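You operate a simulated robot arm through the tools that you are given. There is no shell and no other tool. Be economical: measure what you need, move in short steps, check, and stop when the job is done.

You run a simulated two-armed robot. Do the job below in one go: nothing can be reset, and whatever is moved stays where it is left.

## Task
Put the M grey top in the middle corner drawer, the S in the yellow basket.
Fine: go by the size tapes; drawer shut, the third top stays.

It is judged by the outcome, as a careful person would: the job done as asked, and still so three seconds after it is handed in. It fails if anything else is knocked over, pushed out of place, dropped, spilled or broken.

## Robot
Two 6-joint arms with two-finger grippers on one trunk, on a base that drives. Base frame: it is fixed to the floor where the robot stands at the start and does not move with it; the origin is under the middle of the robot, x ahead of it, y to its left, z up. Units: cm, degrees, N and s.
The left shoulder is at the start at [7, 17.6, 119], the right one opposite. With the tool pointing down near the work surface each hand reaches from about 48 to 80 cm from the robot's upright axis, wherever it stands, measured 20 degrees to its own side. Places, roughly: inside of the middle corner drawer [110, 10, 40]; inside of the yellow basket [50, -70, 90]; middle corner drawer [110, 10, 50]. Payload 2.45 kg a hand.
The tool frame of a hand sits at the grasp point between the pads (the TCP): z along the fingers, y along the line on which they close. The tips reach 2.6 cm beyond it. The gripper opens to 9.6 cm. The gripper's body begins 6.9 cm behind the TCP.
Orientation is told as [roll, pitch, yaw] about the base's x, y, z axes, in that order, counted from this pose: with the fingers straight down and closing along the base's y, the tool's x points along the base's -x, its y along +y and its z along -z.

## Interface
- The arms move only by the tool jog_arm. It takes "left_plan", "right_plan" or both (then of equal length, played together; a hand with none holds still); each is a list of rows, each a list of 3 entries, a list of its own where there are three numbers: the shift along the tool's x, y, z in cm, then the turn, a rotation vector about the tool's x, y, z in degrees, then the gripper command, from -1 (shut) to 1 (fully open), values between in proportion. In form: [[[x, y, z], [ax, ay, az], hand], ...]. A call has 1 to 20 rows; each row is the pose to reach, as a shift and turn from the pose commanded when the call began, along the tool's axes at that moment. A row lasts 0.2 s, in which the tool goes at most 5 cm and 8.6 degrees; a call with a longer step from one row to the next is refused whole, and so is a gripper value outside its range. A pose out of reach is approached as far as the arm can. The call stops where the force on the tool passes 40 N (or 10 N more than at its start, if that is more) or the arm is blocked; 0.2 s more then pass. Each finger halts on what it meets, pressing with about 26 N; the grip force reading is that of the motor and also rises with nothing between the fingers. The clock runs only during rows and for 0.2 s after the last one: add rows that repeat a pose to give the fingers time. The reply holds the time, the measured pose of the TCP, the force on the tool along the base axes, the opening and the grip force, in the units named above and with some noise, with the torque about the TCP (base axes, N m) and any sound that the robot's microphone picked up.
- Cameras (640 x 400 px; columns grow to the right, rows downward): "scene" is now at [13.42, 0.34, 149.85]; the picture's right is [0.05, -1.00, 0.00], its down [-0.66, -0.03, -0.75] and it looks along [0.75, 0.04, -0.67] (base axes); focal length 214 px, centre (320, 200). "left" rides on the left gripper at [8.2, -0.3, -9.8] in its tool frame; the picture's right is [0.04, 1.00, 0.00], its down [-0.73, 0.03, -0.68] and it looks along [-0.68, 0.03, 0.73] (tool axes); focal length 256 px, centre (320, 200). "right" rides on the right gripper at [8.2, 0.3, -9.8] in its tool frame; the picture's right is [-0.04, 1.00, 0.00], its down [-0.73, -0.03, -0.68] and it looks along [-0.68, -0.03, 0.73] (tool axes); focal length 256 px, centre (320, 200). There is no depth. A picture from a camera that has moved, and an enlarged one, comes with that camera's place and axes in the base frame and with its lens.
- capture(camera): a new picture of that camera. No time passes.
- raise_lower(by): slides the trunk up (or, below 0, down) by that many cm; the arms and the scene camera ride with it, the base frame stays. It gives what a move gives, with no picture.
- base_move(legs): drives the robot by 1 to 6 legs, each [ahead, left, turn to the left] in cm, cm and degrees, along the robot's own axes; the way and the turn of a leg run together, so that a leg with both is an arc; at most 150 cm and 180 degrees a leg. The arms and the cameras ride along, it lands a little off, and it stops where it bumps. It gives what a move gives.
- aim_head(pan, tilt): turns the head with the scene camera to pan (to the left, within 86 degrees either way) and tilt (down, from -29 to 69), counted from straight ahead of the robot. It gives what a move gives.
- inspect(camera, box): a new picture of the part [left, top, right, bottom] of that camera's present view, enlarged. No time passes.
- job_done(): hands the job in; it is judged then, once.

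Go step by step. Nothing tells you exact positions but the pictures and the camera data: compare them with the known pose of the tool, close in by small moves and look again before you grip or let go. The budget is 120 turns and 100 pictures, counting those below and the enlarged ones. Unless the task says otherwise, let go and move clear before handing in, and close with one line.

The tools are called after ">>>" as name(argument=value, ...) on one line, values as JSON. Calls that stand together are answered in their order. jog_arm: Moves the arms, as the interface text tells. Its arguments: {"type":"object","properties":{"left_plan":{"type":"array","items":{"type":"array"}},"right_plan":{"type":"array","items":{"type":"array"}}},"required":[]} The other tools are called the same way: raise_lower (by) slides the trunk up or down; base_move (legs) drives the base; aim_head (pan, tilt) turns the head that bears the scene camera; capture (camera) takes a picture; inspect (camera, box) takes an enlarged picture of a part of a camera's view; job_done () hands the job in.

At the start:

```text
clock: 0.0
left_tcp_pos: [58.15, 27.59, 115.97]
left_tool_rot: [0.0, -0.1, 0.0]
left_wrist_force: [-0.7, 0.1, -0.4]
left_moment: [0.05, -0.01, -0.02]
left_gripper_width: 9.6
left_gripper_force: 0.1
right_tcp_pos: [59.12, -25.67, 115.49]
right_tool_rot: [0.0, 0.0, 0.1]
right_wrist_force: [0.2, 0.6, -0.1]
right_moment: [-0.02, 0.01, 0.05]
right_gripper_width: 9.61
right_gripper_force: 0.1
trunk travel left (down, up): [-67.5, 16.5]
robot x, y, heading: [-0.08, -0.13, 0.0]
head pan, tilt: [2.9, 41.7]
```

scene: 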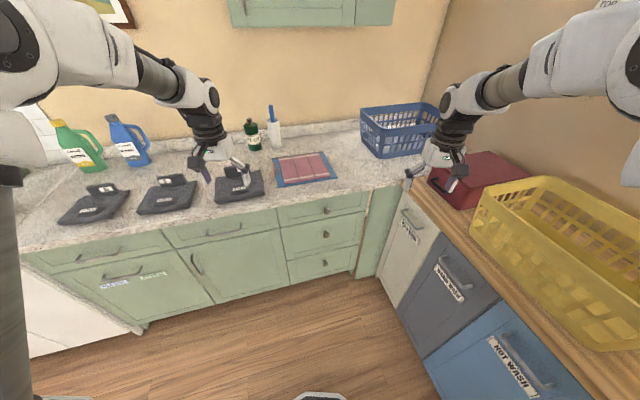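
right: 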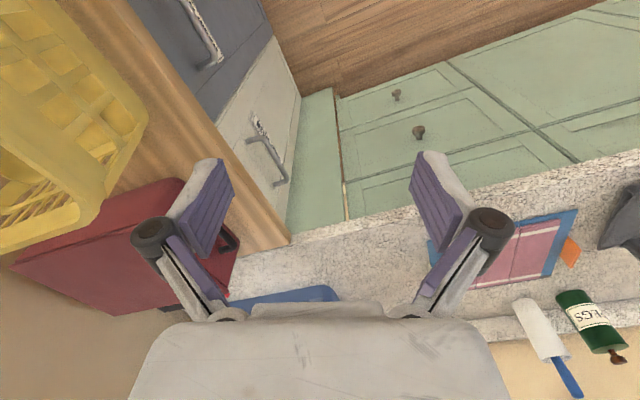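
left: 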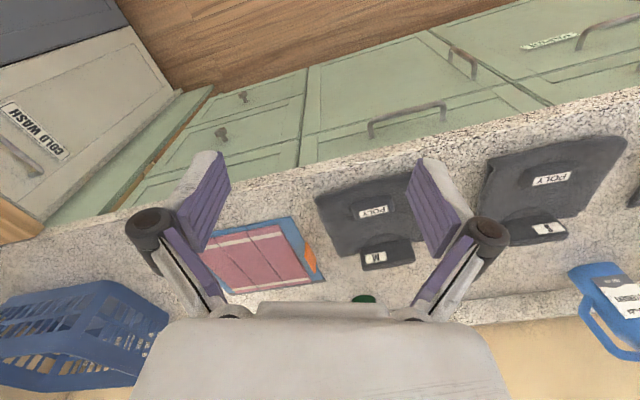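

I see three folded grey tops on the back counter; the left-hand camera shows one with "M" nearest the pink towel. I'll enlarge the tapes and the corner drawers.

>>> inspect(camera="left", box=[300, 120, 640, 330])

>>> inspect(camera="scene", box=[30, 150, 380, 300])

```text
1.88 times, centred on (470, 225) of left
camera zoom: at [50.18, 27.2, 125.85], right [-0.04, 1.0, 0.0], down [0.73, 0.03, 0.68], along [0.68, 0.03, -0.73], focal length 482 px, centre (38, 153)
```

zoom: 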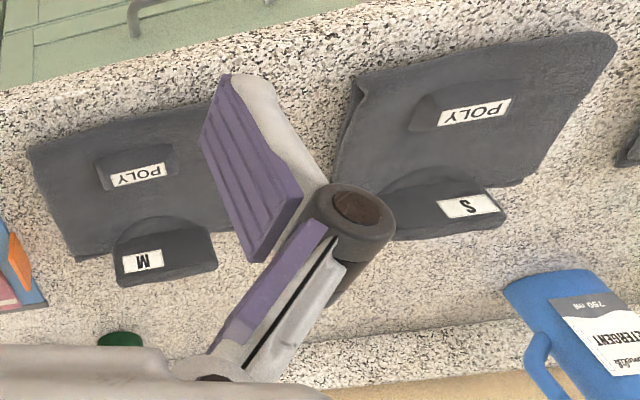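

```text
1.83 times, centred on (205, 225) of scene
camera zoom: at [13.42, 0.34, 149.85], right [0.05, -1.0, 0.0], down [-0.66, -0.03, -0.75], along [0.75, 0.04, -0.67], focal length 392 px, centre (530, 154)
```

zoom: 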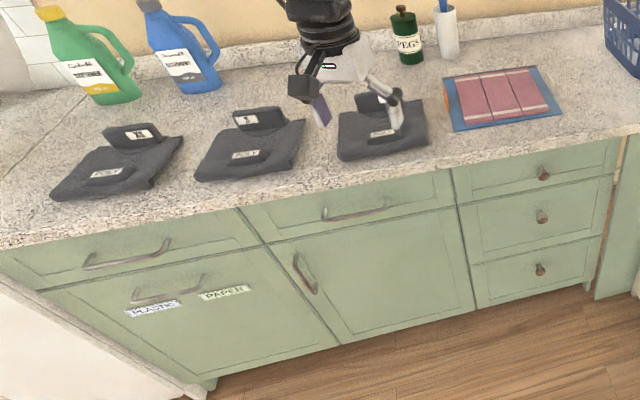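

The M and S tops look identified, but I want the third tape read and a closer view of the knobs before planning.

>>> inspect(camera="scene", box=[50, 165, 210, 265])

>>> inspect(camera="scene", box=[190, 140, 350, 240])

>>> inspect(camera="scene", box=[260, 180, 420, 280])

```text
4.00 times, centred on (130, 215) of scene
camera zoom: at [13.42, 0.34, 149.85], right [0.05, -1.0, 0.0], down [-0.66, -0.03, -0.75], along [0.75, 0.04, -0.67], focal length 858 px, centre (1080, 140)
```

zoom: 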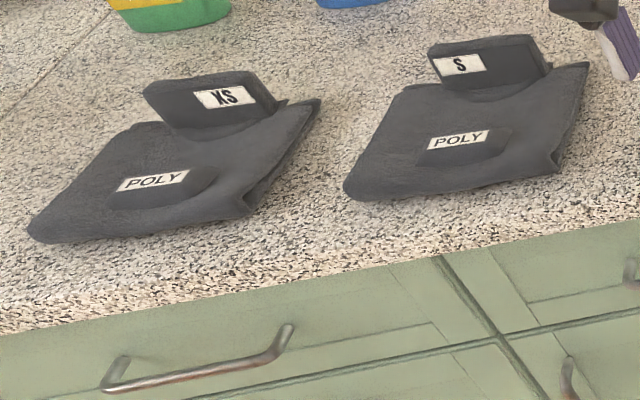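

```text
4.00 times, centred on (270, 190) of scene
camera zoom: at [13.42, 0.34, 149.85], right [0.05, -1.0, 0.0], down [-0.66, -0.03, -0.75], along [0.75, 0.04, -0.67], focal length 858 px, centre (520, 240)
```

zoom: 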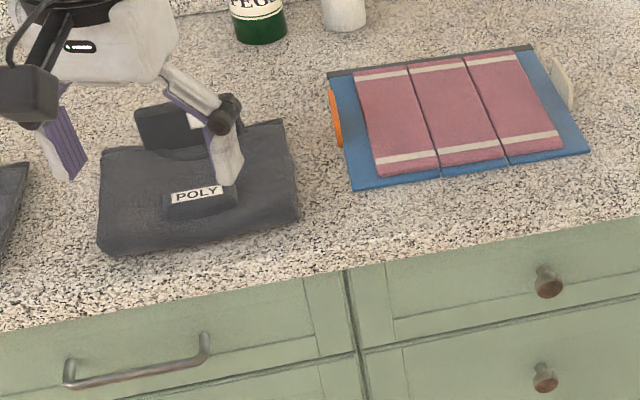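

```text
4.00 times, centred on (340, 230) of scene
camera zoom: at [13.42, 0.34, 149.85], right [0.05, -1.0, 0.0], down [-0.66, -0.03, -0.75], along [0.75, 0.04, -0.67], focal length 858 px, centre (240, 80)
```

zoom: 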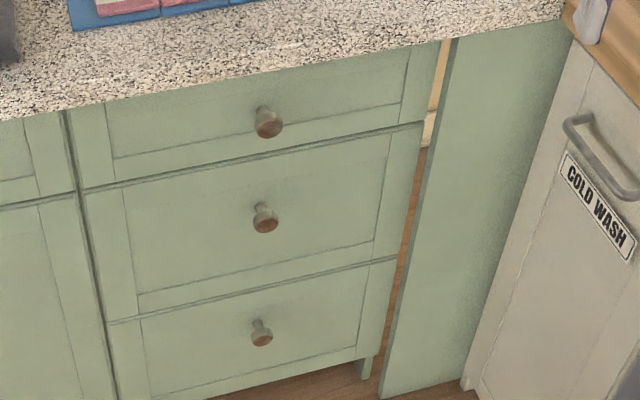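

The tapes read, from left to right, XS, S and M, so XS stays. The counter runs about 18° askew to me, and by triangulation the middle drawer's knob is near [88, 1, 58.5]. I turn to face the drawers first.

>>> base_move(legs=[[0, 0, 18]])

>>> aim_head(pan=-15, tilt=45)

>>> capture(camera="scene")

```text
clock: 1.4
left_tcp_pos: [46.89, 44.15, 116.01]
left_tool_rot: [0.0, 0.0, 18.1]
left_wrist_force: [0.1, -1.1, -0.9]
left_moment: [0.0, -0.01, 0.01]
left_gripper_width: 9.58
left_gripper_force: 0.1
right_tcp_pos: [64.22, -6.15, 115.57]
right_tool_rot: [0.1, 0.0, 17.8]
right_wrist_force: [0.4, 1.0, 0.2]
right_moment: [-0.02, -0.04, 0.0]
right_gripper_width: 9.59
right_gripper_force: 0.1
trunk travel left (down, up): [-67.5, 16.5]
robot x, y, heading: [-0.08, -0.01, 18.0]
head pan, tilt: [2.9, 41.7]
```

```text
clock: 2.2
left_tcp_pos: [47.12, 44.11, 116.08]
left_tool_rot: [0.1, 0.0, 17.9]
left_wrist_force: [0.1, 0.1, 0.8]
left_moment: [-0.02, 0.02, 0.0]
left_gripper_width: 9.58
left_gripper_force: 0.1
right_tcp_pos: [64.21, -6.12, 115.35]
right_tool_rot: [0.0, 0.0, 18.1]
right_wrist_force: [0.4, 0.1, 0.1]
right_moment: [0.01, 0.0, 0.02]
right_gripper_width: 9.58
right_gripper_force: 0.0
trunk travel left (down, up): [-67.5, 16.5]
robot x, y, heading: [0.57, -0.38, 18.1]
head pan, tilt: [-15.0, 45.0]
```

```text
91 pictures are left
camera scene: at [12.92, 1.93, 149.37], right [0.05, -1.0, 0.0], down [-0.71, -0.04, -0.71], along [0.71, 0.04, -0.71], focal length 214 px, centre (320, 200)
```

scene: 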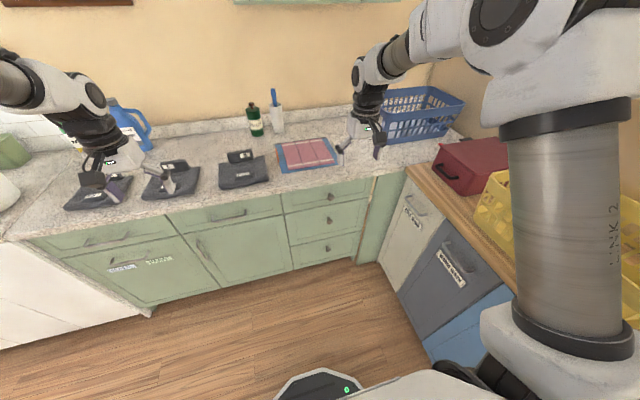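

Heading 18° squares me to the cabinet. I now tilt the right hand to point forward before lowering the trunk.

>>> jog_arm(right_plan=[[[-0.5, 0, 0.5], [0, -8, 0], 1], [[-1, 0, 1], [0, -16, 0], 1], [[-1.5, 0, 1.5], [0, -24, 0], 1], [[-2, 0, 2], [0, -32, 0], 1], [[-2.5, 0, 2.5], [0, -40, 0], 1], [[-3, 0, 3], [0, -48, 0], 1], [[-3.5, 0, 3.5], [0, -56, 0], 1], [[-4, 0, 4], [0, -64, 0], 1], [[-4.5, 0, 4.5], [0, -72, 0], 1], [[-5, 0, 5], [0, -80, 0], 1], [[-5.5, 0, 5.5], [0, -88, 0], 1], [[-6, 0, 6], [0, -90, 0], 1], [[-6, 0, 6], [0, -90, 0], 1]])

```text
clock: 5.0
left_tcp_pos: [47.04, 44.21, 115.94]
left_tool_rot: [0.1, 0.0, 18.0]
left_wrist_force: [0.0, 0.3, -0.9]
left_moment: [-0.02, 0.04, 0.0]
left_gripper_width: 9.6
left_gripper_force: 0.1
right_tcp_pos: [69.69, -4.24, 109.36]
right_tool_rot: [177.0, -90.1, -158.8]
right_wrist_force: [0.1, 0.0, 0.0]
right_moment: [0.01, -0.01, -0.04]
right_gripper_width: 9.61
right_gripper_force: 0.0
right hand out of reach, approached as far as the arm can: row 5
trunk travel left (down, up): [-67.5, 16.5]
robot x, y, heading: [0.03, 0.32, 17.9]
head pan, tilt: [-15.0, 45.0]
```

The hand points forward now. I lower the trunk to bring it to knob height and look with both cameras.

>>> raise_lower(by=-49)

>>> capture(camera="right")

>>> capture(camera="scene")

```text
refused: -49 is not a number from -40 to 40
```

```text
90 pictures are left
camera right: at [60.49, -7.02, 101.2], right [-0.31, 0.95, 0.04], down [-0.64, -0.24, 0.73], along [0.71, 0.2, 0.68], focal length 256 px, centre (320, 200)
```

right: 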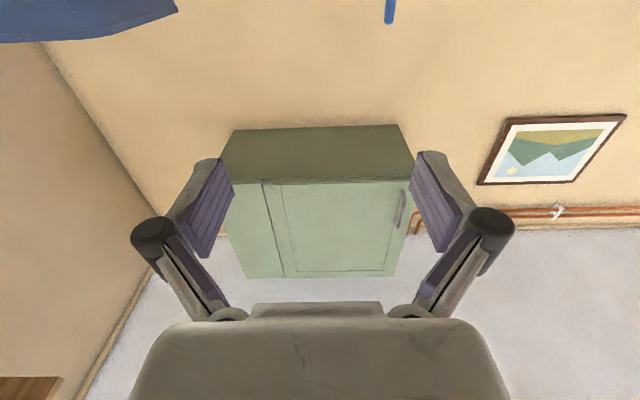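

```text
89 pictures are left
camera scene: at [12.88, 1.89, 149.37], right [0.05, -1.0, 0.0], down [-0.71, -0.04, -0.71], along [0.71, 0.04, -0.71], focal length 214 px, centre (320, 200)
```

scene: 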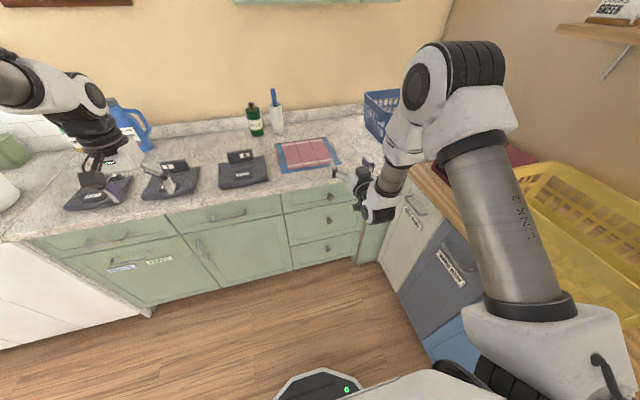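

>>> raise_lower(by=-25)

>>> raise_lower(by=-24)

>>> aim_head(pan=-15, tilt=30)

>>> capture(camera="scene")

>>> capture(camera="right")

```text
clock: 7.6
left_tcp_pos: [46.87, 44.13, 91.0]
left_tool_rot: [-0.1, 0.0, 18.0]
left_wrist_force: [0.0, -1.3, -0.1]
left_moment: [0.02, -0.01, -0.02]
left_gripper_width: 9.61
left_gripper_force: 0.0
right_tcp_pos: [69.88, -4.45, 84.37]
right_tool_rot: [62.4, -90.0, -44.4]
right_wrist_force: [0.2, 0.1, 0.0]
right_moment: [-0.02, 0.0, 0.01]
right_gripper_width: 9.61
right_gripper_force: 0.0
trunk travel left (down, up): [-42.5, 41.5]
robot x, y, heading: [-0.15, 0.24, 17.9]
head pan, tilt: [-15.0, 45.0]
```

```text
clock: 10.1
left_tcp_pos: [46.99, 44.22, 67.02]
left_tool_rot: [0.0, 0.0, 18.0]
left_wrist_force: [0.4, -0.1, 0.3]
left_moment: [0.0, 0.0, 0.04]
left_gripper_width: 9.59
left_gripper_force: 0.2
right_tcp_pos: [69.75, -4.39, 60.48]
right_tool_rot: [65.8, -89.9, -47.8]
right_wrist_force: [-0.2, 0.5, 1.0]
right_moment: [0.0, -0.01, -0.03]
right_gripper_width: 9.58
right_gripper_force: 0.1
trunk travel left (down, up): [-18.5, 65.5]
robot x, y, heading: [0.33, -0.01, 18.0]
head pan, tilt: [-15.0, 45.0]
```

```text
clock: 10.9
left_tcp_pos: [46.98, 44.15, 67.03]
left_tool_rot: [0.0, 0.0, 18.0]
left_wrist_force: [-0.8, -0.3, 0.7]
left_moment: [-0.02, 0.03, 0.0]
left_gripper_width: 9.6
left_gripper_force: 0.0
right_tcp_pos: [69.87, -4.37, 60.34]
right_tool_rot: [35.4, -90.0, -17.3]
right_wrist_force: [-0.4, 0.4, 0.1]
right_moment: [-0.01, -0.01, 0.0]
right_gripper_width: 9.61
right_gripper_force: 0.1
trunk travel left (down, up): [-18.5, 65.5]
robot x, y, heading: [0.04, -0.06, 18.0]
head pan, tilt: [-15.0, 30.0]
```

```text
88 pictures are left
camera scene: at [13.82, 1.94, 102.62], right [0.05, -1.0, 0.0], down [-0.5, -0.03, -0.87], along [0.86, 0.04, -0.5], focal length 214 px, centre (320, 200)
```

scene: 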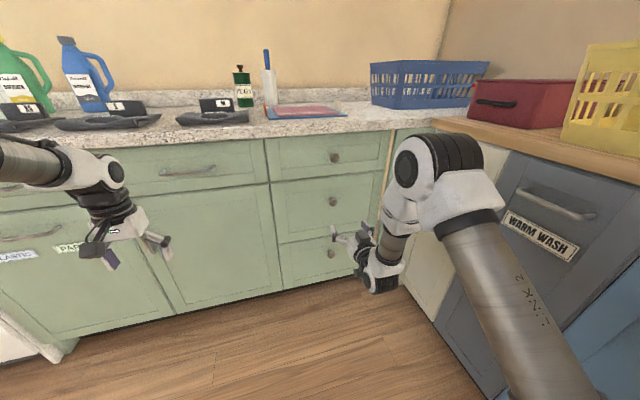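

```text
87 pictures are left
camera right: at [60.5, -7.02, 52.2], right [-0.31, 0.95, 0.04], down [-0.64, -0.24, 0.73], along [0.71, 0.2, 0.68], focal length 256 px, centre (320, 200)
```

right: 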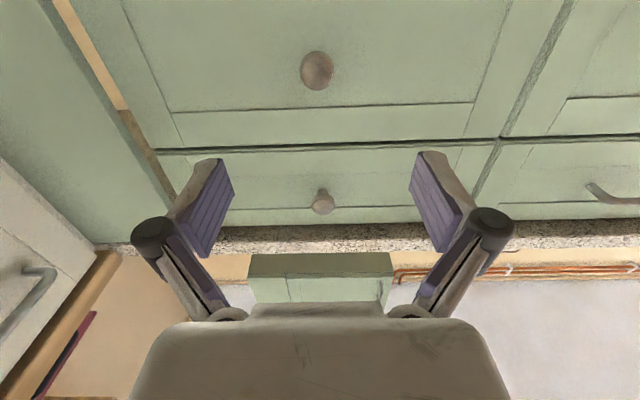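

Triangulated, the middle knob is at [86.6, 0.5, 60], nearly straight ahead of the open right hand. I advance part way and check.

>>> jog_arm(right_plan=[[[0.1, -0.1, 2.5], [0, 0, 0], 1], [[0.2, -0.2, 5], [0, 0, 0], 1], [[0.3, -0.3, 7.5], [0, 0, 0], 1], [[0.4, -0.5, 10], [0, 0, 0], 1], [[0.4, -0.5, 12], [0, 0, 0], 1], [[0.4, -0.5, 12], [0, 0, 0], 1]])

>>> capture(camera="right")

>>> inspect(camera="scene", box=[260, 150, 420, 250])

```text
clock: 12.3
left_tcp_pos: [46.9, 44.18, 67.09]
left_tool_rot: [0.1, 0.0, 18.0]
left_wrist_force: [-0.7, 0.9, -0.1]
left_moment: [-0.03, 0.02, 0.0]
left_gripper_width: 9.59
left_gripper_force: 0.0
right_tcp_pos: [81.41, -1.02, 59.83]
right_tool_rot: [39.2, -90.1, -21.1]
right_wrist_force: [-0.1, -0.3, -0.4]
right_moment: [0.02, 0.0, 0.02]
right_gripper_width: 9.59
right_gripper_force: 0.0
trunk travel left (down, up): [-18.5, 65.5]
robot x, y, heading: [-0.09, -0.3, 18.1]
head pan, tilt: [-15.0, 30.0]
```

```text
86 pictures are left
camera right: at [72.1, -3.63, 51.63], right [-0.31, 0.95, 0.04], down [-0.64, -0.24, 0.73], along [0.71, 0.2, 0.68], focal length 256 px, centre (320, 200)
```

right: 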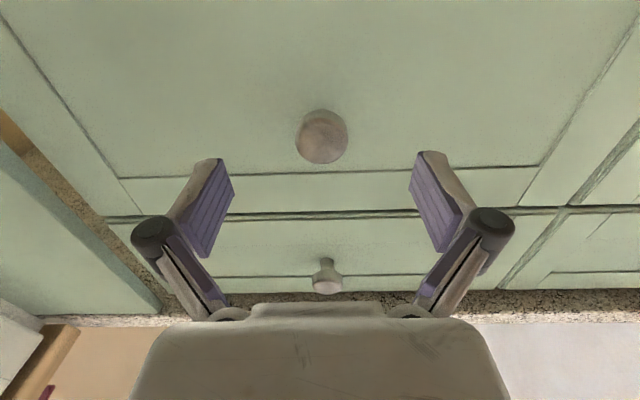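

```text
4.00 times, centred on (340, 200) of scene
camera zoom: at [13.83, 1.94, 102.63], right [0.05, -1.0, 0.0], down [-0.5, -0.03, -0.87], along [0.86, 0.04, -0.5], focal length 858 px, centre (240, 200)
```

zoom: 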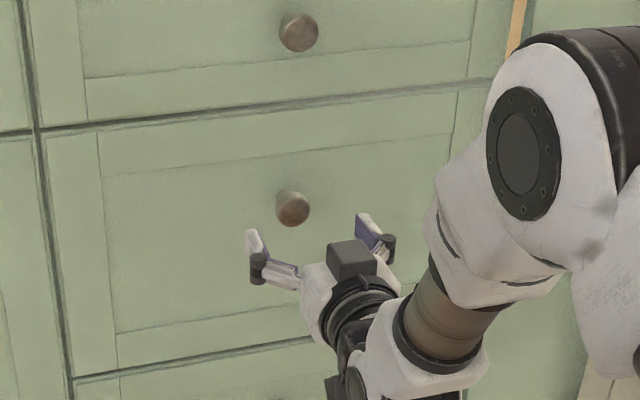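

The hand is aligned with the knob, about 5 cm short. I move in and close on it.

>>> jog_arm(right_plan=[[[0, 0.1, 1.5], [0, 0, 0], 1], [[0, 0.1, 3], [0, 0, 0], 1], [[0, 0.1, 4], [0, 0, 0], 1], [[0, 0.1, 4.8], [0, 0, 0], 1], [[0, 0.1, 4.8], [0, 0, 0], 0.2], [[0, 0.1, 4.8], [0, 0, 0], -0.5], [[0, 0.1, 4.8], [0, 0, 0], -1], [[0, 0.1, 4.8], [0, 0, 0], -1], [[0, 0.1, 4.8], [0, 0, 0], -1]])

>>> capture(camera="right")

```text
clock: 14.3
left_tcp_pos: [46.91, 44.25, 67.1]
left_tool_rot: [0.0, -0.1, 18.0]
left_wrist_force: [-0.1, -1.0, 0.0]
left_moment: [0.02, -0.05, -0.02]
left_gripper_width: 9.6
left_gripper_force: 0.0
right_tcp_pos: [85.96, 0.47, 59.94]
right_tool_rot: [-49.6, -89.9, 67.5]
right_wrist_force: [-6.1, 2.5, -0.2]
right_moment: [-0.05, 0.15, 0.13]
right_gripper_width: 3.25
right_gripper_force: 45.0
trunk travel left (down, up): [-18.5, 65.5]
robot x, y, heading: [-0.18, -0.19, 18.1]
head pan, tilt: [-15.0, 30.0]
```

```text
84 pictures are left
camera right: at [76.57, -2.1, 51.73], right [-0.31, 0.95, 0.04], down [-0.64, -0.24, 0.73], along [0.71, 0.2, 0.68], focal length 256 px, centre (320, 200)
```

right: 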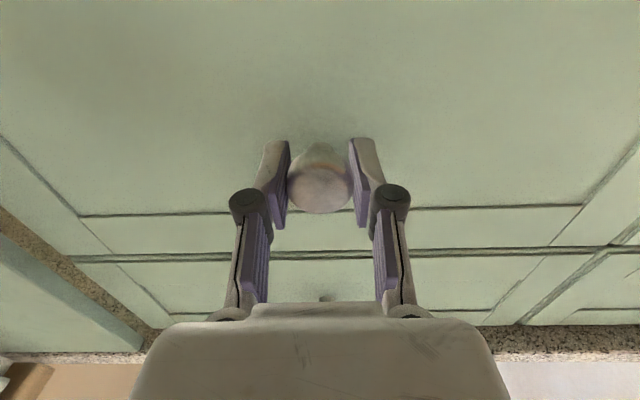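

The knob is gripped at 3.25 cm. I pull by backing up, a short leg first to check that it slides.

>>> base_move(legs=[[-10, 0, 0]])

>>> capture(camera="right")

```text
clock: 15.4
left_tcp_pos: [37.4, 40.96, 67.07]
left_tool_rot: [0.0, 0.0, 17.9]
left_wrist_force: [0.5, 0.7, -0.6]
left_moment: [0.01, -0.01, 0.0]
left_gripper_width: 9.63
left_gripper_force: 0.0
right_tcp_pos: [76.33, -2.64, 59.97]
right_tool_rot: [-52.0, -90.0, 70.0]
right_wrist_force: [-1.5, 4.4, 0.1]
right_moment: [-0.06, 0.05, 0.22]
right_gripper_width: 3.25
right_gripper_force: 45.1
trunk travel left (down, up): [-18.5, 65.5]
robot x, y, heading: [-9.17, -3.17, 18.0]
head pan, tilt: [-15.0, 30.0]
```

```text
83 pictures are left
camera right: at [67.06, -5.25, 51.73], right [-0.31, 0.95, 0.04], down [-0.64, -0.24, 0.73], along [0.71, 0.2, 0.68], focal length 256 px, centre (320, 200)
```

right: 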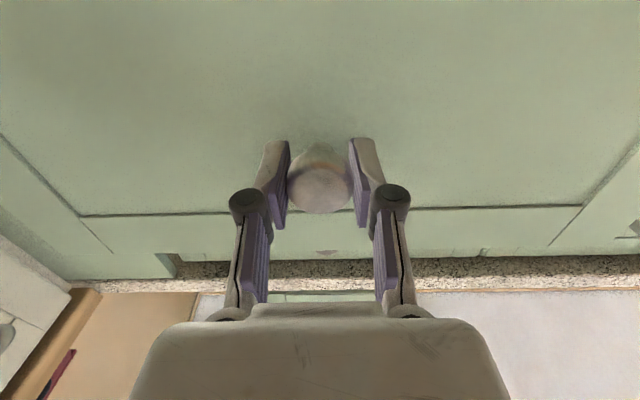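

The drawer slides freely. I keep pulling.

>>> base_move(legs=[[-16, 0, 0]])

>>> capture(camera="scene")

```text
clock: 16.8
left_tcp_pos: [22.59, 36.2, 66.94]
left_tool_rot: [0.0, 0.0, 17.7]
left_wrist_force: [-0.1, -0.6, 0.6]
left_moment: [-0.02, 0.01, 0.0]
left_gripper_width: 9.6
left_gripper_force: 0.1
right_tcp_pos: [61.48, -7.64, 59.96]
right_tool_rot: [-65.6, -89.9, 83.4]
right_wrist_force: [-4.2, 12.7, -0.2]
right_moment: [-0.07, 0.26, 0.32]
right_gripper_width: 3.26
right_gripper_force: 45.0
trunk travel left (down, up): [-18.5, 65.5]
robot x, y, heading: [-24.55, -7.8, 17.8]
head pan, tilt: [-15.0, 30.0]
```

```text
82 pictures are left
camera scene: at [-10.68, -5.91, 102.64], right [0.05, -1.0, 0.0], down [-0.5, -0.03, -0.87], along [0.86, 0.04, -0.5], focal length 214 px, centre (320, 200)
```

scene: 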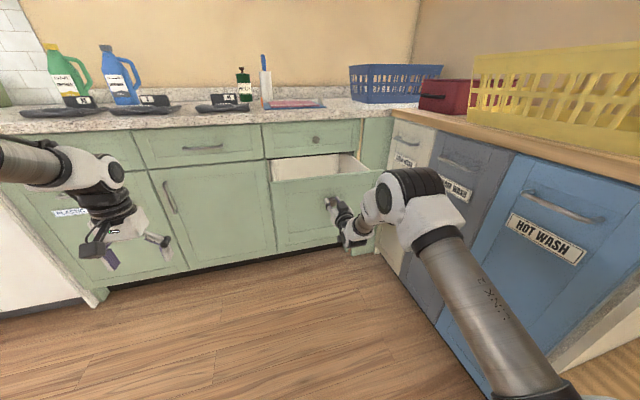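

Now open about 26 cm with some side load. I ease left slightly and pull a few centimetres more.

>>> base_move(legs=[[-5, 0.7, 0]])

>>> capture(camera="right")

```text
clock: 18.3
left_tcp_pos: [17.78, 35.04, 67.0]
left_tool_rot: [0.0, 0.0, 17.5]
left_wrist_force: [-0.7, 0.0, -0.1]
left_moment: [-0.01, 0.0, -0.01]
left_gripper_width: 9.6
left_gripper_force: 0.0
right_tcp_pos: [56.53, -9.28, 59.97]
right_tool_rot: [85.6, -89.8, -68.3]
right_wrist_force: [0.7, -0.7, -2.6]
right_moment: [0.29, -0.63, 0.19]
right_gripper_width: 3.26
right_gripper_force: 45.2
trunk travel left (down, up): [-18.5, 65.5]
robot x, y, heading: [-29.37, -8.84, 17.6]
head pan, tilt: [-15.0, 30.0]
stopped in leg 1: the force on the tool passed its limit at 42 N (the readings are from after the stop); the commanded pose is now the measured one
```

```text
81 pictures are left
camera right: at [47.07, -11.73, 51.72], right [-0.3, 0.95, 0.04], down [-0.64, -0.23, 0.73], along [0.71, 0.19, 0.68], focal length 256 px, centre (320, 200)
```

right: 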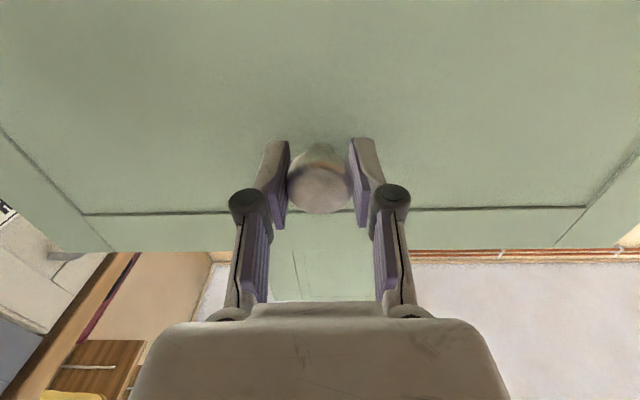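

The drawer has hit its stop, about 31 cm open. I release the knob and back straight off.

>>> jog_arm(right_plan=[[[0, 0, 0], [0, 0, 0], -0.3], [[0, 0, 0], [0, 0, 0], 0.3], [[0, 0, 0], [0, 0, 0], 1], [[0, 0, 0], [0, 0, 0], 1], [[0, 0, -3], [0, 0, 0], 1], [[0, 0, -6], [0, 0, 0], 1], [[0, 0, -9], [0, 0, 0], 1], [[0, 0, -12], [0, 0, 0], 1], [[0, 0, -12], [0, 0, 0], 1]])

>>> base_move(legs=[[-10, 0, 0]])

>>> raise_lower(by=40)

>>> raise_lower(by=15)

>>> capture(camera="scene")

```text
clock: 20.3
left_tcp_pos: [17.72, 34.92, 67.07]
left_tool_rot: [-0.1, 0.0, 17.5]
left_wrist_force: [-0.3, 0.3, 0.5]
left_moment: [0.06, 0.03, 0.01]
left_gripper_width: 9.61
left_gripper_force: 0.1
right_tcp_pos: [45.16, -12.92, 59.94]
right_tool_rot: [94.9, -89.7, -77.6]
right_wrist_force: [0.0, -0.3, 0.3]
right_moment: [0.0, 0.02, 0.01]
right_gripper_width: 9.6
right_gripper_force: 0.1
trunk travel left (down, up): [-18.5, 65.5]
robot x, y, heading: [-29.32, -8.87, 17.3]
head pan, tilt: [-15.0, 30.0]
```

```text
clock: 21.5
left_tcp_pos: [8.11, 31.89, 67.06]
left_tool_rot: [0.0, -0.1, 17.4]
left_wrist_force: [-0.5, -0.7, 0.1]
left_moment: [-0.01, -0.02, 0.02]
left_gripper_width: 9.57
left_gripper_force: 0.1
right_tcp_pos: [35.46, -15.98, 59.98]
right_tool_rot: [111.9, -89.7, -94.5]
right_wrist_force: [-0.5, -0.6, 0.6]
right_moment: [-0.01, 0.02, 0.0]
right_gripper_width: 9.6
right_gripper_force: 0.1
trunk travel left (down, up): [-18.5, 65.5]
robot x, y, heading: [-38.75, -11.97, 17.5]
head pan, tilt: [-15.0, 30.0]
```

```text
clock: 25.3
left_tcp_pos: [8.23, 31.96, 107.1]
left_tool_rot: [0.0, 0.0, 17.5]
left_wrist_force: [0.3, 0.2, 0.3]
left_moment: [0.02, -0.02, -0.02]
left_gripper_width: 9.6
left_gripper_force: 0.1
right_tcp_pos: [35.56, -15.98, 99.86]
right_tool_rot: [91.4, -89.9, -74.2]
right_wrist_force: [-0.8, 0.2, 0.0]
right_moment: [0.02, 0.01, 0.01]
right_gripper_width: 9.59
right_gripper_force: 0.1
trunk travel left (down, up): [-58.5, 25.5]
robot x, y, heading: [-39.23, -11.55, 17.6]
head pan, tilt: [-15.0, 30.0]
```

```text
clock: 27.1
left_tcp_pos: [8.24, 32.0, 121.92]
left_tool_rot: [-0.1, -0.1, 17.6]
left_wrist_force: [-0.8, 0.7, 1.1]
left_moment: [0.01, 0.04, 0.01]
left_gripper_width: 9.6
left_gripper_force: 0.1
right_tcp_pos: [35.46, -15.87, 115.03]
right_tool_rot: [89.1, -89.7, -71.9]
right_wrist_force: [-0.3, 0.1, 0.1]
right_moment: [-0.02, -0.01, -0.01]
right_gripper_width: 9.6
right_gripper_force: 0.0
trunk travel left (down, up): [-73.5, 10.5]
robot x, y, heading: [-38.87, -11.76, 17.6]
head pan, tilt: [-15.0, 30.0]
```

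```text
80 pictures are left
camera scene: at [-25.18, -10.0, 157.62], right [0.04, -1.0, 0.0], down [-0.5, -0.02, -0.87], along [0.86, 0.04, -0.5], focal length 214 px, centre (320, 200)
```

scene: 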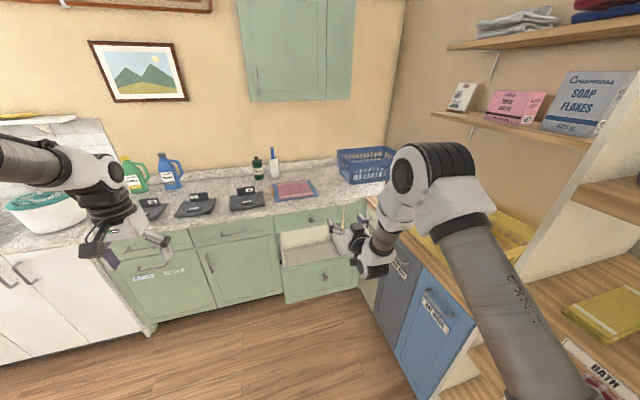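

The drawer stands open at the left of the corner. I turn the right hand back to pointing down, then will approach the M top from the left of the drawer with that hand.

>>> jog_arm(right_plan=[[[0, 0, -1], [0, 8, 0], 1], [[0, 0, -2], [0, 16, 0], 1], [[0, 0, -3], [0, 24, 0], 1], [[0, 0, -4], [0, 32, 0], 1], [[0, 0, -5], [0, 40, 0], 1], [[0, 0, -6], [0, 48, 0], 1], [[0, 0, -7], [0, 56, 0], 1], [[0, 0, -8], [0, 64, 0], 1], [[0, 0, -8.6], [0, 72, 0], 1], [[0, 0, -8.6], [0, 80, 0], 1], [[0, 0, -8.6], [0, 88, 0], 1], [[0, 0, -8.6], [0, 90, 0], 1], [[0, 0, -8.6], [0, 90, 0], 1]])

>>> base_move(legs=[[0, 38, 0]])

>>> aim_head(pan=0, tilt=40)

>>> capture(camera="scene")

```text
clock: 29.9
left_tcp_pos: [8.28, 32.08, 122.09]
left_tool_rot: [0.0, -0.1, 17.6]
left_wrist_force: [0.1, -0.2, 0.3]
left_moment: [-0.05, 0.01, -0.01]
left_gripper_width: 9.6
left_gripper_force: 0.0
right_tcp_pos: [27.37, -18.5, 114.75]
right_tool_rot: [0.2, 0.0, 17.3]
right_wrist_force: [-0.3, -0.6, 0.0]
right_moment: [-0.05, -0.01, 0.03]
right_gripper_width: 9.62
right_gripper_force: 0.3
right hand out of reach, approached as far as the arm can: row 7
trunk travel left (down, up): [-73.5, 10.5]
robot x, y, heading: [-38.85, -12.02, 17.4]
head pan, tilt: [-15.0, 30.0]
```

```text
clock: 32.2
left_tcp_pos: [-2.72, 67.34, 122.1]
left_tool_rot: [0.0, 0.0, 17.1]
left_wrist_force: [-0.6, 1.1, -0.1]
left_moment: [0.02, 0.01, -0.02]
left_gripper_width: 9.57
left_gripper_force: 0.1
right_tcp_pos: [16.17, 16.86, 114.81]
right_tool_rot: [0.2, 0.0, 16.9]
right_wrist_force: [0.2, -0.8, 0.3]
right_moment: [0.02, 0.0, 0.02]
right_gripper_width: 9.62
right_gripper_force: 0.0
trunk travel left (down, up): [-73.5, 10.5]
robot x, y, heading: [-50.06, 23.87, 17.1]
head pan, tilt: [-15.0, 30.0]
```

```text
clock: 33.0
left_tcp_pos: [-2.76, 67.6, 122.09]
left_tool_rot: [0.1, 0.0, 17.2]
left_wrist_force: [0.4, -0.2, -0.1]
left_moment: [0.01, -0.04, -0.01]
left_gripper_width: 9.61
left_gripper_force: 0.1
right_tcp_pos: [16.0, 16.94, 114.83]
right_tool_rot: [0.1, 0.0, 16.8]
right_wrist_force: [0.5, 0.2, 0.4]
right_moment: [0.01, 0.01, -0.02]
right_gripper_width: 9.61
right_gripper_force: 0.0
trunk travel left (down, up): [-73.5, 10.5]
robot x, y, heading: [-50.7, 23.75, 17.1]
head pan, tilt: [0.0, 40.0]
```

```text
79 pictures are left
camera scene: at [-37.32, 27.9, 156.1], right [0.3, -0.96, 0.0], down [-0.61, -0.19, -0.77], along [0.73, 0.23, -0.64], focal length 214 px, centre (320, 200)
```

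scene: 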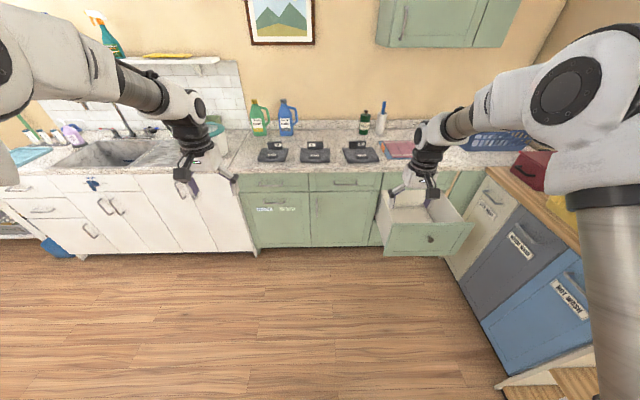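

From here the M top is about 70 cm ahead of the right hand and almost in line. I drive most of the way and look with the hand camera.

>>> base_move(legs=[[58, 1, 0.5]])

>>> capture(camera="right")

>>> inspect(camera="scene", box=[240, 120, 560, 320])

```text
clock: 36.3
left_tcp_pos: [51.77, 86.13, 122.11]
left_tool_rot: [-0.1, -0.1, 17.6]
left_wrist_force: [-0.3, 0.1, -0.6]
left_moment: [0.0, -0.03, 0.01]
left_gripper_width: 9.57
left_gripper_force: 0.0
right_tcp_pos: [70.94, 35.76, 115.02]
right_tool_rot: [0.1, -0.1, 17.4]
right_wrist_force: [-0.3, 0.4, -0.7]
right_moment: [-0.01, 0.02, 0.02]
right_gripper_width: 9.59
right_gripper_force: 0.1
trunk travel left (down, up): [-73.5, 10.5]
robot x, y, heading: [4.75, 42.26, 18.0]
head pan, tilt: [0.0, 40.0]
```

```text
78 pictures are left
camera right: at [63.13, 33.62, 124.66], right [-0.26, 0.97, 0.0], down [0.71, 0.19, 0.68], along [0.66, 0.18, -0.73], focal length 256 px, centre (320, 200)
```

right: 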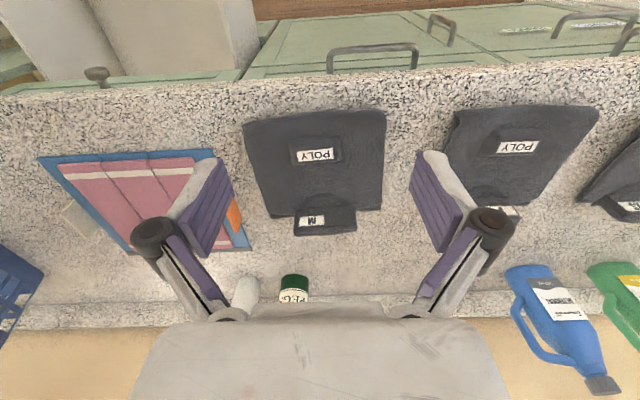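

```text
2.00 times, centred on (400, 220) of scene
camera zoom: at [17.4, 46.21, 156.11], right [0.3, -0.95, 0.0], down [-0.61, -0.19, -0.77], along [0.73, 0.23, -0.64], focal length 429 px, centre (160, 160)
```

zoom: 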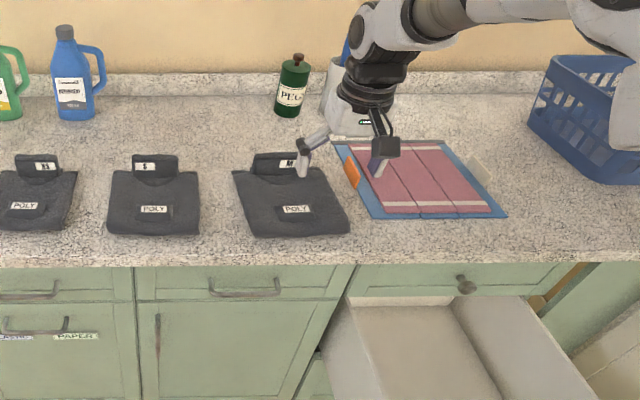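

The POLY patch of the M top triangulates to [82.7, 38.4, 93.1]. I want to know how the raised parts stand out, so I zoom in.

>>> inspect(camera="right", box=[230, 95, 400, 250])

>>> inspect(camera="scene", box=[340, 185, 430, 245])

```text
2.58 times, centred on (315, 172) of right
camera zoom: at [63.13, 33.62, 124.66], right [-0.26, 0.97, 0.0], down [0.71, 0.19, 0.68], along [0.66, 0.18, -0.73], focal length 661 px, centre (333, 271)
```

zoom: 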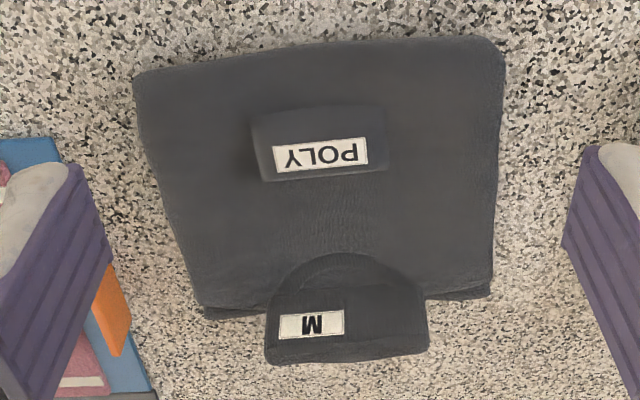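

```text
6.67 times, centred on (385, 215) of scene
camera zoom: at [17.4, 46.21, 156.11], right [0.3, -0.95, 0.0], down [-0.61, -0.19, -0.77], along [0.73, 0.23, -0.64], focal length 1430 px, centre (-113, 100)
```

zoom: 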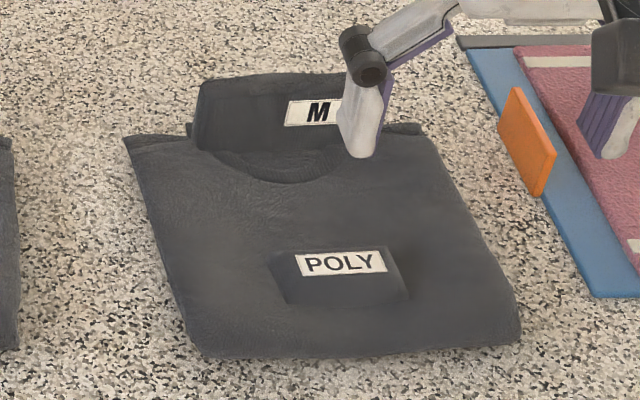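

The collar carrying the size tape stands upright at the back, about 10 cm wide, and the POLY pocket is a low bump. I drop the hand for a flatter view of both.

>>> jog_arm(right_plan=[[[0, 0, 4], [0, 0, 0], 1], [[0, 0, 8], [0, 0, 0], 1], [[0, 0, 11], [0, 0, 0], 1], [[0, 0, 11], [0, 0, 0], 1]])

>>> inspect(camera="right", box=[200, 80, 440, 310])

```text
clock: 37.3
left_tcp_pos: [51.72, 86.12, 122.13]
left_tool_rot: [0.1, -0.1, 17.7]
left_wrist_force: [0.0, -0.4, -0.9]
left_moment: [0.0, 0.02, 0.0]
left_gripper_width: 9.6
left_gripper_force: 0.0
right_tcp_pos: [70.98, 35.48, 103.92]
right_tool_rot: [0.2, -0.2, 17.4]
right_wrist_force: [-0.8, 0.0, -0.1]
right_moment: [-0.01, 0.01, -0.04]
right_gripper_width: 9.58
right_gripper_force: 0.0
trunk travel left (down, up): [-73.5, 10.5]
robot x, y, heading: [4.66, 42.48, 18.0]
head pan, tilt: [0.0, 40.0]
```

```text
1.74 times, centred on (320, 195) of right
camera zoom: at [63.22, 33.45, 113.63], right [-0.26, 0.97, 0.0], down [0.71, 0.19, 0.68], along [0.66, 0.18, -0.73], focal length 445 px, centre (320, 209)
```

zoom: 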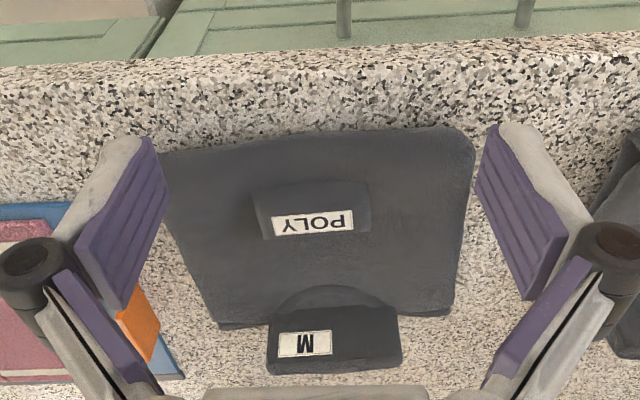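

The pocket is roughly 7.5 cm wide and 2.4 cm high, centred near [82.7, 38.4], with body surface at z≈90.7; fingers astride it fit. I move above it and turn 3° to align.

>>> jog_arm(right_plan=[[[-4, -0.2, 0], [0, 0, -1], 1], [[-8, -0.5, 0], [0, 0, -2], 1], [[-12, -0.7, 0], [0, 0, -3], 1], [[-12, -0.7, 3], [0, 0, -3], 1], [[-12, -0.7, 6], [0, 0, -3], 1], [[-12, -0.7, 6], [0, 0, -3], 1]])

>>> capture(camera="right")

>>> inspect(camera="scene", box=[320, 170, 440, 250])

```text
clock: 38.7
left_tcp_pos: [51.77, 86.14, 121.97]
left_tool_rot: [0.1, -0.1, 17.6]
left_wrist_force: [0.1, -0.1, -0.4]
left_moment: [0.0, 0.02, 0.02]
left_gripper_width: 9.6
left_gripper_force: 0.0
right_tcp_pos: [82.61, 38.55, 97.76]
right_tool_rot: [0.3, 0.0, 20.3]
right_wrist_force: [1.1, -0.8, -0.1]
right_moment: [-0.02, 0.02, -0.01]
right_gripper_width: 9.6
right_gripper_force: 0.0
trunk travel left (down, up): [-73.5, 10.5]
robot x, y, heading: [4.73, 42.06, 17.9]
head pan, tilt: [0.0, 40.0]
```

```text
73 pictures are left
camera right: at [75.03, 36.08, 107.53], right [-0.31, 0.95, 0.0], down [0.7, 0.23, 0.68], along [0.64, 0.21, -0.73], focal length 256 px, centre (320, 200)
```

right: 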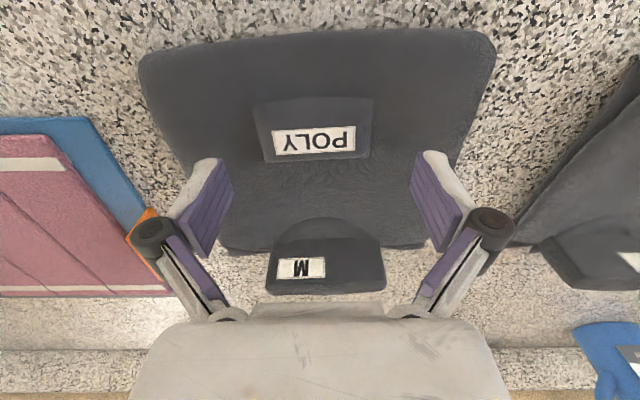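

```text
5.00 times, centred on (380, 210) of scene
camera zoom: at [17.5, 46.26, 156.1], right [0.3, -0.95, 0.0], down [-0.61, -0.2, -0.77], along [0.73, 0.23, -0.64], focal length 1072 px, centre (20, 150)
```

zoom: 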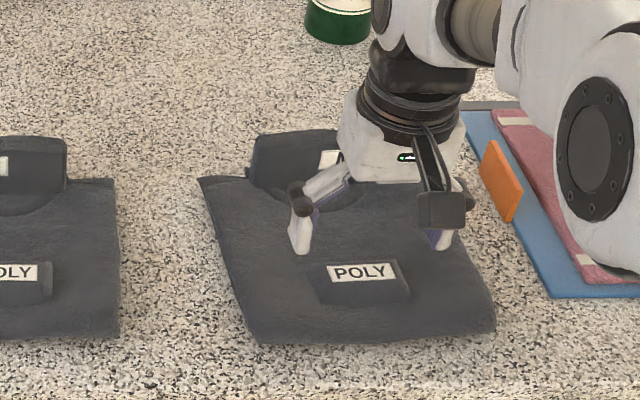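

Fingers straddle the pocket with the patch just where expected. I lower so that the tips just reach the body, then close gently.

>>> jog_arm(right_plan=[[[-0.2, -0.3, 1.5], [0, 0, 0], 1], [[-0.2, -0.3, 3], [0, 0, 0], 1], [[-0.2, -0.3, 4], [0, 0, 0], 1], [[-0.2, -0.3, 4.5], [0, 0, 0], 1], [[-0.2, -0.3, 4.5], [0, 0, 0], 1]])

>>> capture(camera="right")

```text
clock: 39.9
left_tcp_pos: [51.5, 86.24, 122.13]
left_tool_rot: [-0.1, -0.3, 17.6]
left_wrist_force: [1.0, 0.5, -0.6]
left_moment: [0.04, -0.01, 0.01]
left_gripper_width: 9.58
left_gripper_force: 0.0
right_tcp_pos: [82.93, 38.52, 93.94]
right_tool_rot: [0.0, -0.4, 20.4]
right_wrist_force: [8.9, -0.6, 26.9]
right_moment: [-0.56, 0.01, 0.08]
right_gripper_width: 9.63
right_gripper_force: 0.1
trunk travel left (down, up): [-73.5, 10.5]
robot x, y, heading: [4.64, 42.01, 17.6]
head pan, tilt: [0.0, 40.0]
```

```text
71 pictures are left
camera right: at [75.23, 35.97, 103.64], right [-0.31, 0.95, 0.0], down [0.69, 0.23, 0.69], along [0.65, 0.21, -0.73], focal length 256 px, centre (320, 200)
```

right: 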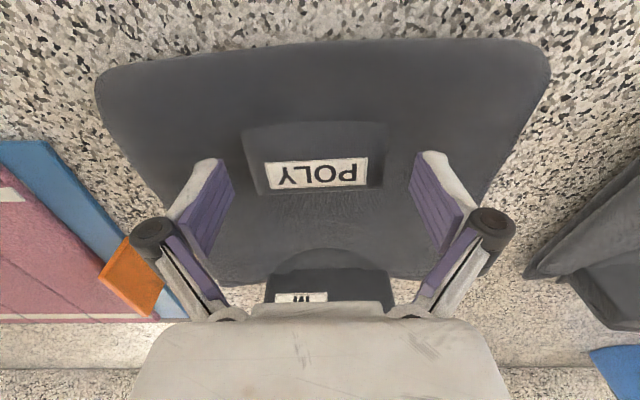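

Tips rest on the cloth (27 N), body top at about z 91.3. I ease up half a centimetre, centre slightly and close.

>>> jog_arm(right_plan=[[[0.3, -0.2, -0.5], [0, 0, 0], 1], [[0.3, -0.2, -0.5], [0, 0, 0], 0.6], [[0.3, -0.2, -0.5], [0, 0, 0], 0.2], [[0.3, -0.2, -0.5], [0, 0, 0], -0.3], [[0.3, -0.2, -0.5], [0, 0, 0], -1], [[0.3, -0.2, -0.5], [0, 0, 0], -1], [[0.3, -0.2, -0.5], [0, 0, 0], -1]])

>>> capture(camera="right")

```text
clock: 40.8
left_tcp_pos: [51.28, 86.24, 122.39]
left_tool_rot: [-0.2, -0.4, 17.6]
left_wrist_force: [1.3, 0.3, 0.4]
left_moment: [0.0, -0.02, 0.01]
left_gripper_width: 9.59
left_gripper_force: 0.2
right_tcp_pos: [82.74, 38.42, 95.07]
right_tool_rot: [0.0, -1.2, 20.4]
right_wrist_force: [1.9, 6.5, 27.6]
right_moment: [1.65, 0.91, -0.19]
right_gripper_width: 6.11
right_gripper_force: 24.6
trunk travel left (down, up): [-73.5, 10.5]
robot x, y, heading: [4.61, 42.18, 17.7]
head pan, tilt: [0.0, 40.0]
stopped in row 4 (right hand): the force on the tool passed its limit at 42 N (the readings are from after the stop); the commanded pose is now the measured one
```

```text
70 pictures are left
camera right: at [74.88, 35.73, 104.75], right [-0.31, 0.95, 0.0], down [0.68, 0.22, 0.69], along [0.66, 0.22, -0.72], focal length 256 px, centre (320, 200)
```

right: 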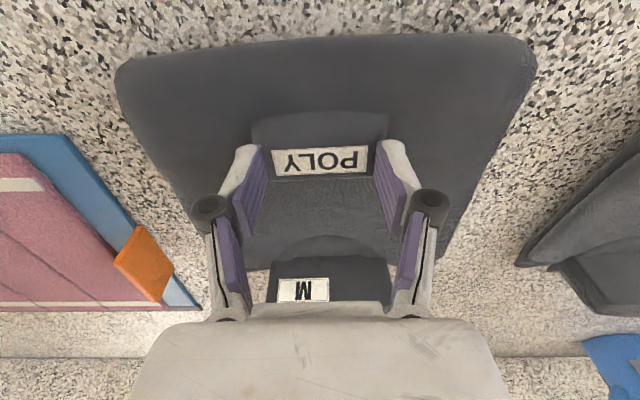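

Closing made the fingers ride upward a little; they hold something at 6.1 cm. I relax the downward press and squeeze fully to see whether the hold is firm.

>>> jog_arm(right_plan=[[[0, 0, -0.3], [0, 0, 0], -0.5], [[0, 0, -0.3], [0, 0, 0], -1], [[0, 0, -0.3], [0, 0, 0], -1], [[0, 0, -0.3], [0, 0, 0], -1]])

>>> capture(camera="right")

>>> inspect(camera="scene", box=[320, 170, 440, 250])

```text
clock: 41.0
left_tcp_pos: [51.4, 86.38, 122.23]
left_tool_rot: [-0.2, -0.2, 17.6]
left_wrist_force: [1.0, -0.7, -0.3]
left_moment: [-0.05, 0.03, 0.0]
left_gripper_width: 9.58
left_gripper_force: 0.1
right_tcp_pos: [83.11, 38.7, 95.45]
right_tool_rot: [-0.2, -1.4, 20.5]
right_wrist_force: [-8.4, 6.9, 33.7]
right_moment: [0.01, 0.58, -0.08]
right_gripper_width: 0.63
right_gripper_force: 25.9
trunk travel left (down, up): [-73.5, 10.5]
robot x, y, heading: [4.33, 42.16, 17.6]
head pan, tilt: [0.0, 40.0]
stopped in row 1 (right hand): the force on the tool passed its limit at 43 N (the readings are from after the stop); the commanded pose is now the measured one
```

```text
69 pictures are left
camera right: at [75.16, 36.11, 104.97], right [-0.31, 0.95, 0.0], down [0.68, 0.22, 0.7], along [0.66, 0.22, -0.72], focal length 256 px, centre (320, 200)
```

right: 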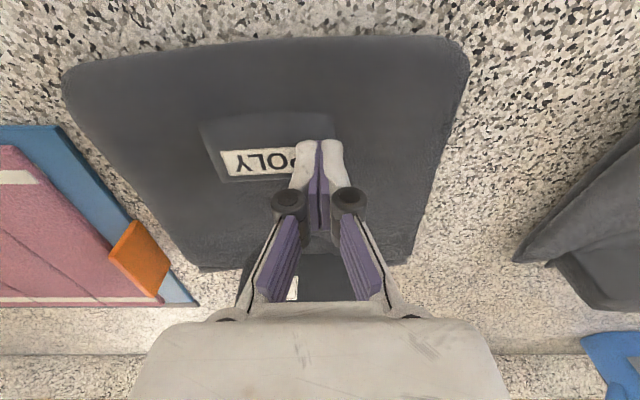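

```text
5.00 times, centred on (380, 210) of scene
camera zoom: at [16.98, 46.54, 156.13], right [0.3, -0.95, 0.0], down [-0.61, -0.2, -0.77], along [0.73, 0.23, -0.64], focal length 1072 px, centre (20, 150)
```

zoom: 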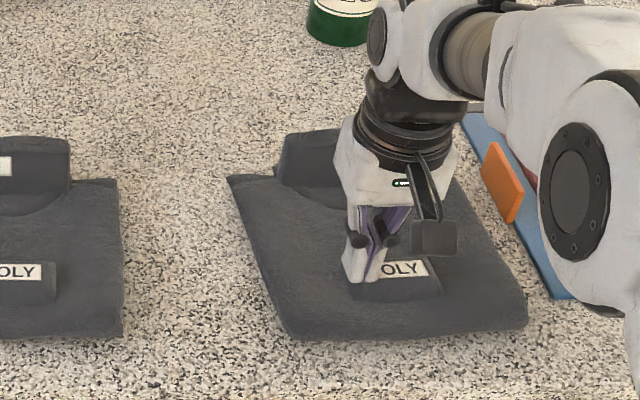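

The pocket is tapered and slipped out; the top only shifted about 2.5 cm sideways and is still flat. The upright collar (about 2 cm thick, 4–5 cm tall) is the better handle, gripped front to back. I lift clear and look again.

>>> jog_arm(right_plan=[[[0, 0, -2], [0, 0, 0], -0.8], [[0, 0, -5], [0, 0, 0], -0.8], [[4, 0, -9], [0, 0, 0], 0], [[8, 0, -12], [0, 0, 0], 1], [[10, 0, -12], [0, 1.3, 0], 1], [[10, 0, -12], [0, 1.3, 0], 1]])

>>> inspect(camera="right", box=[200, 60, 440, 310])

>>> inspect(camera="scene", box=[330, 175, 450, 250])

```text
refused: row 3 steps farther than a row can; nothing moved
```

```text
1.60 times, centred on (320, 185) of right
camera zoom: at [75.16, 36.11, 104.97], right [-0.31, 0.95, 0.0], down [0.68, 0.22, 0.7], along [0.66, 0.22, -0.72], focal length 410 px, centre (320, 224)
```

zoom: 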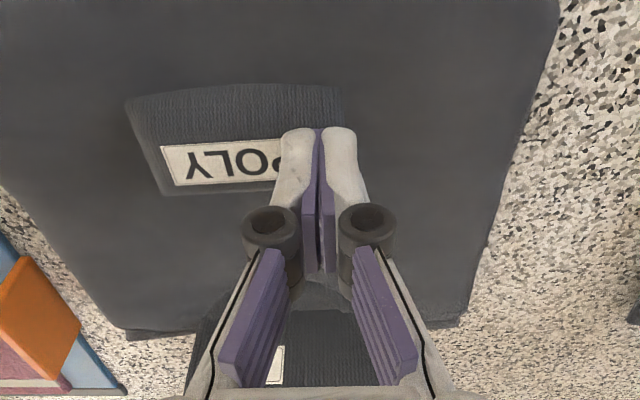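

```text
5.33 times, centred on (390, 212) of scene
camera zoom: at [16.98, 46.54, 156.13], right [0.3, -0.95, 0.0], down [-0.61, -0.2, -0.77], along [0.73, 0.23, -0.64], focal length 1144 px, centre (-53, 133)
```

zoom: 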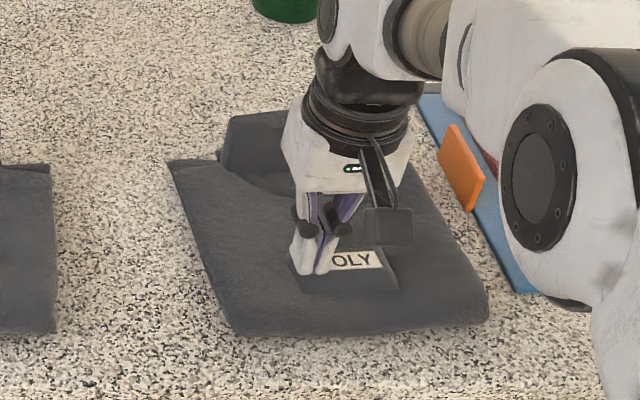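

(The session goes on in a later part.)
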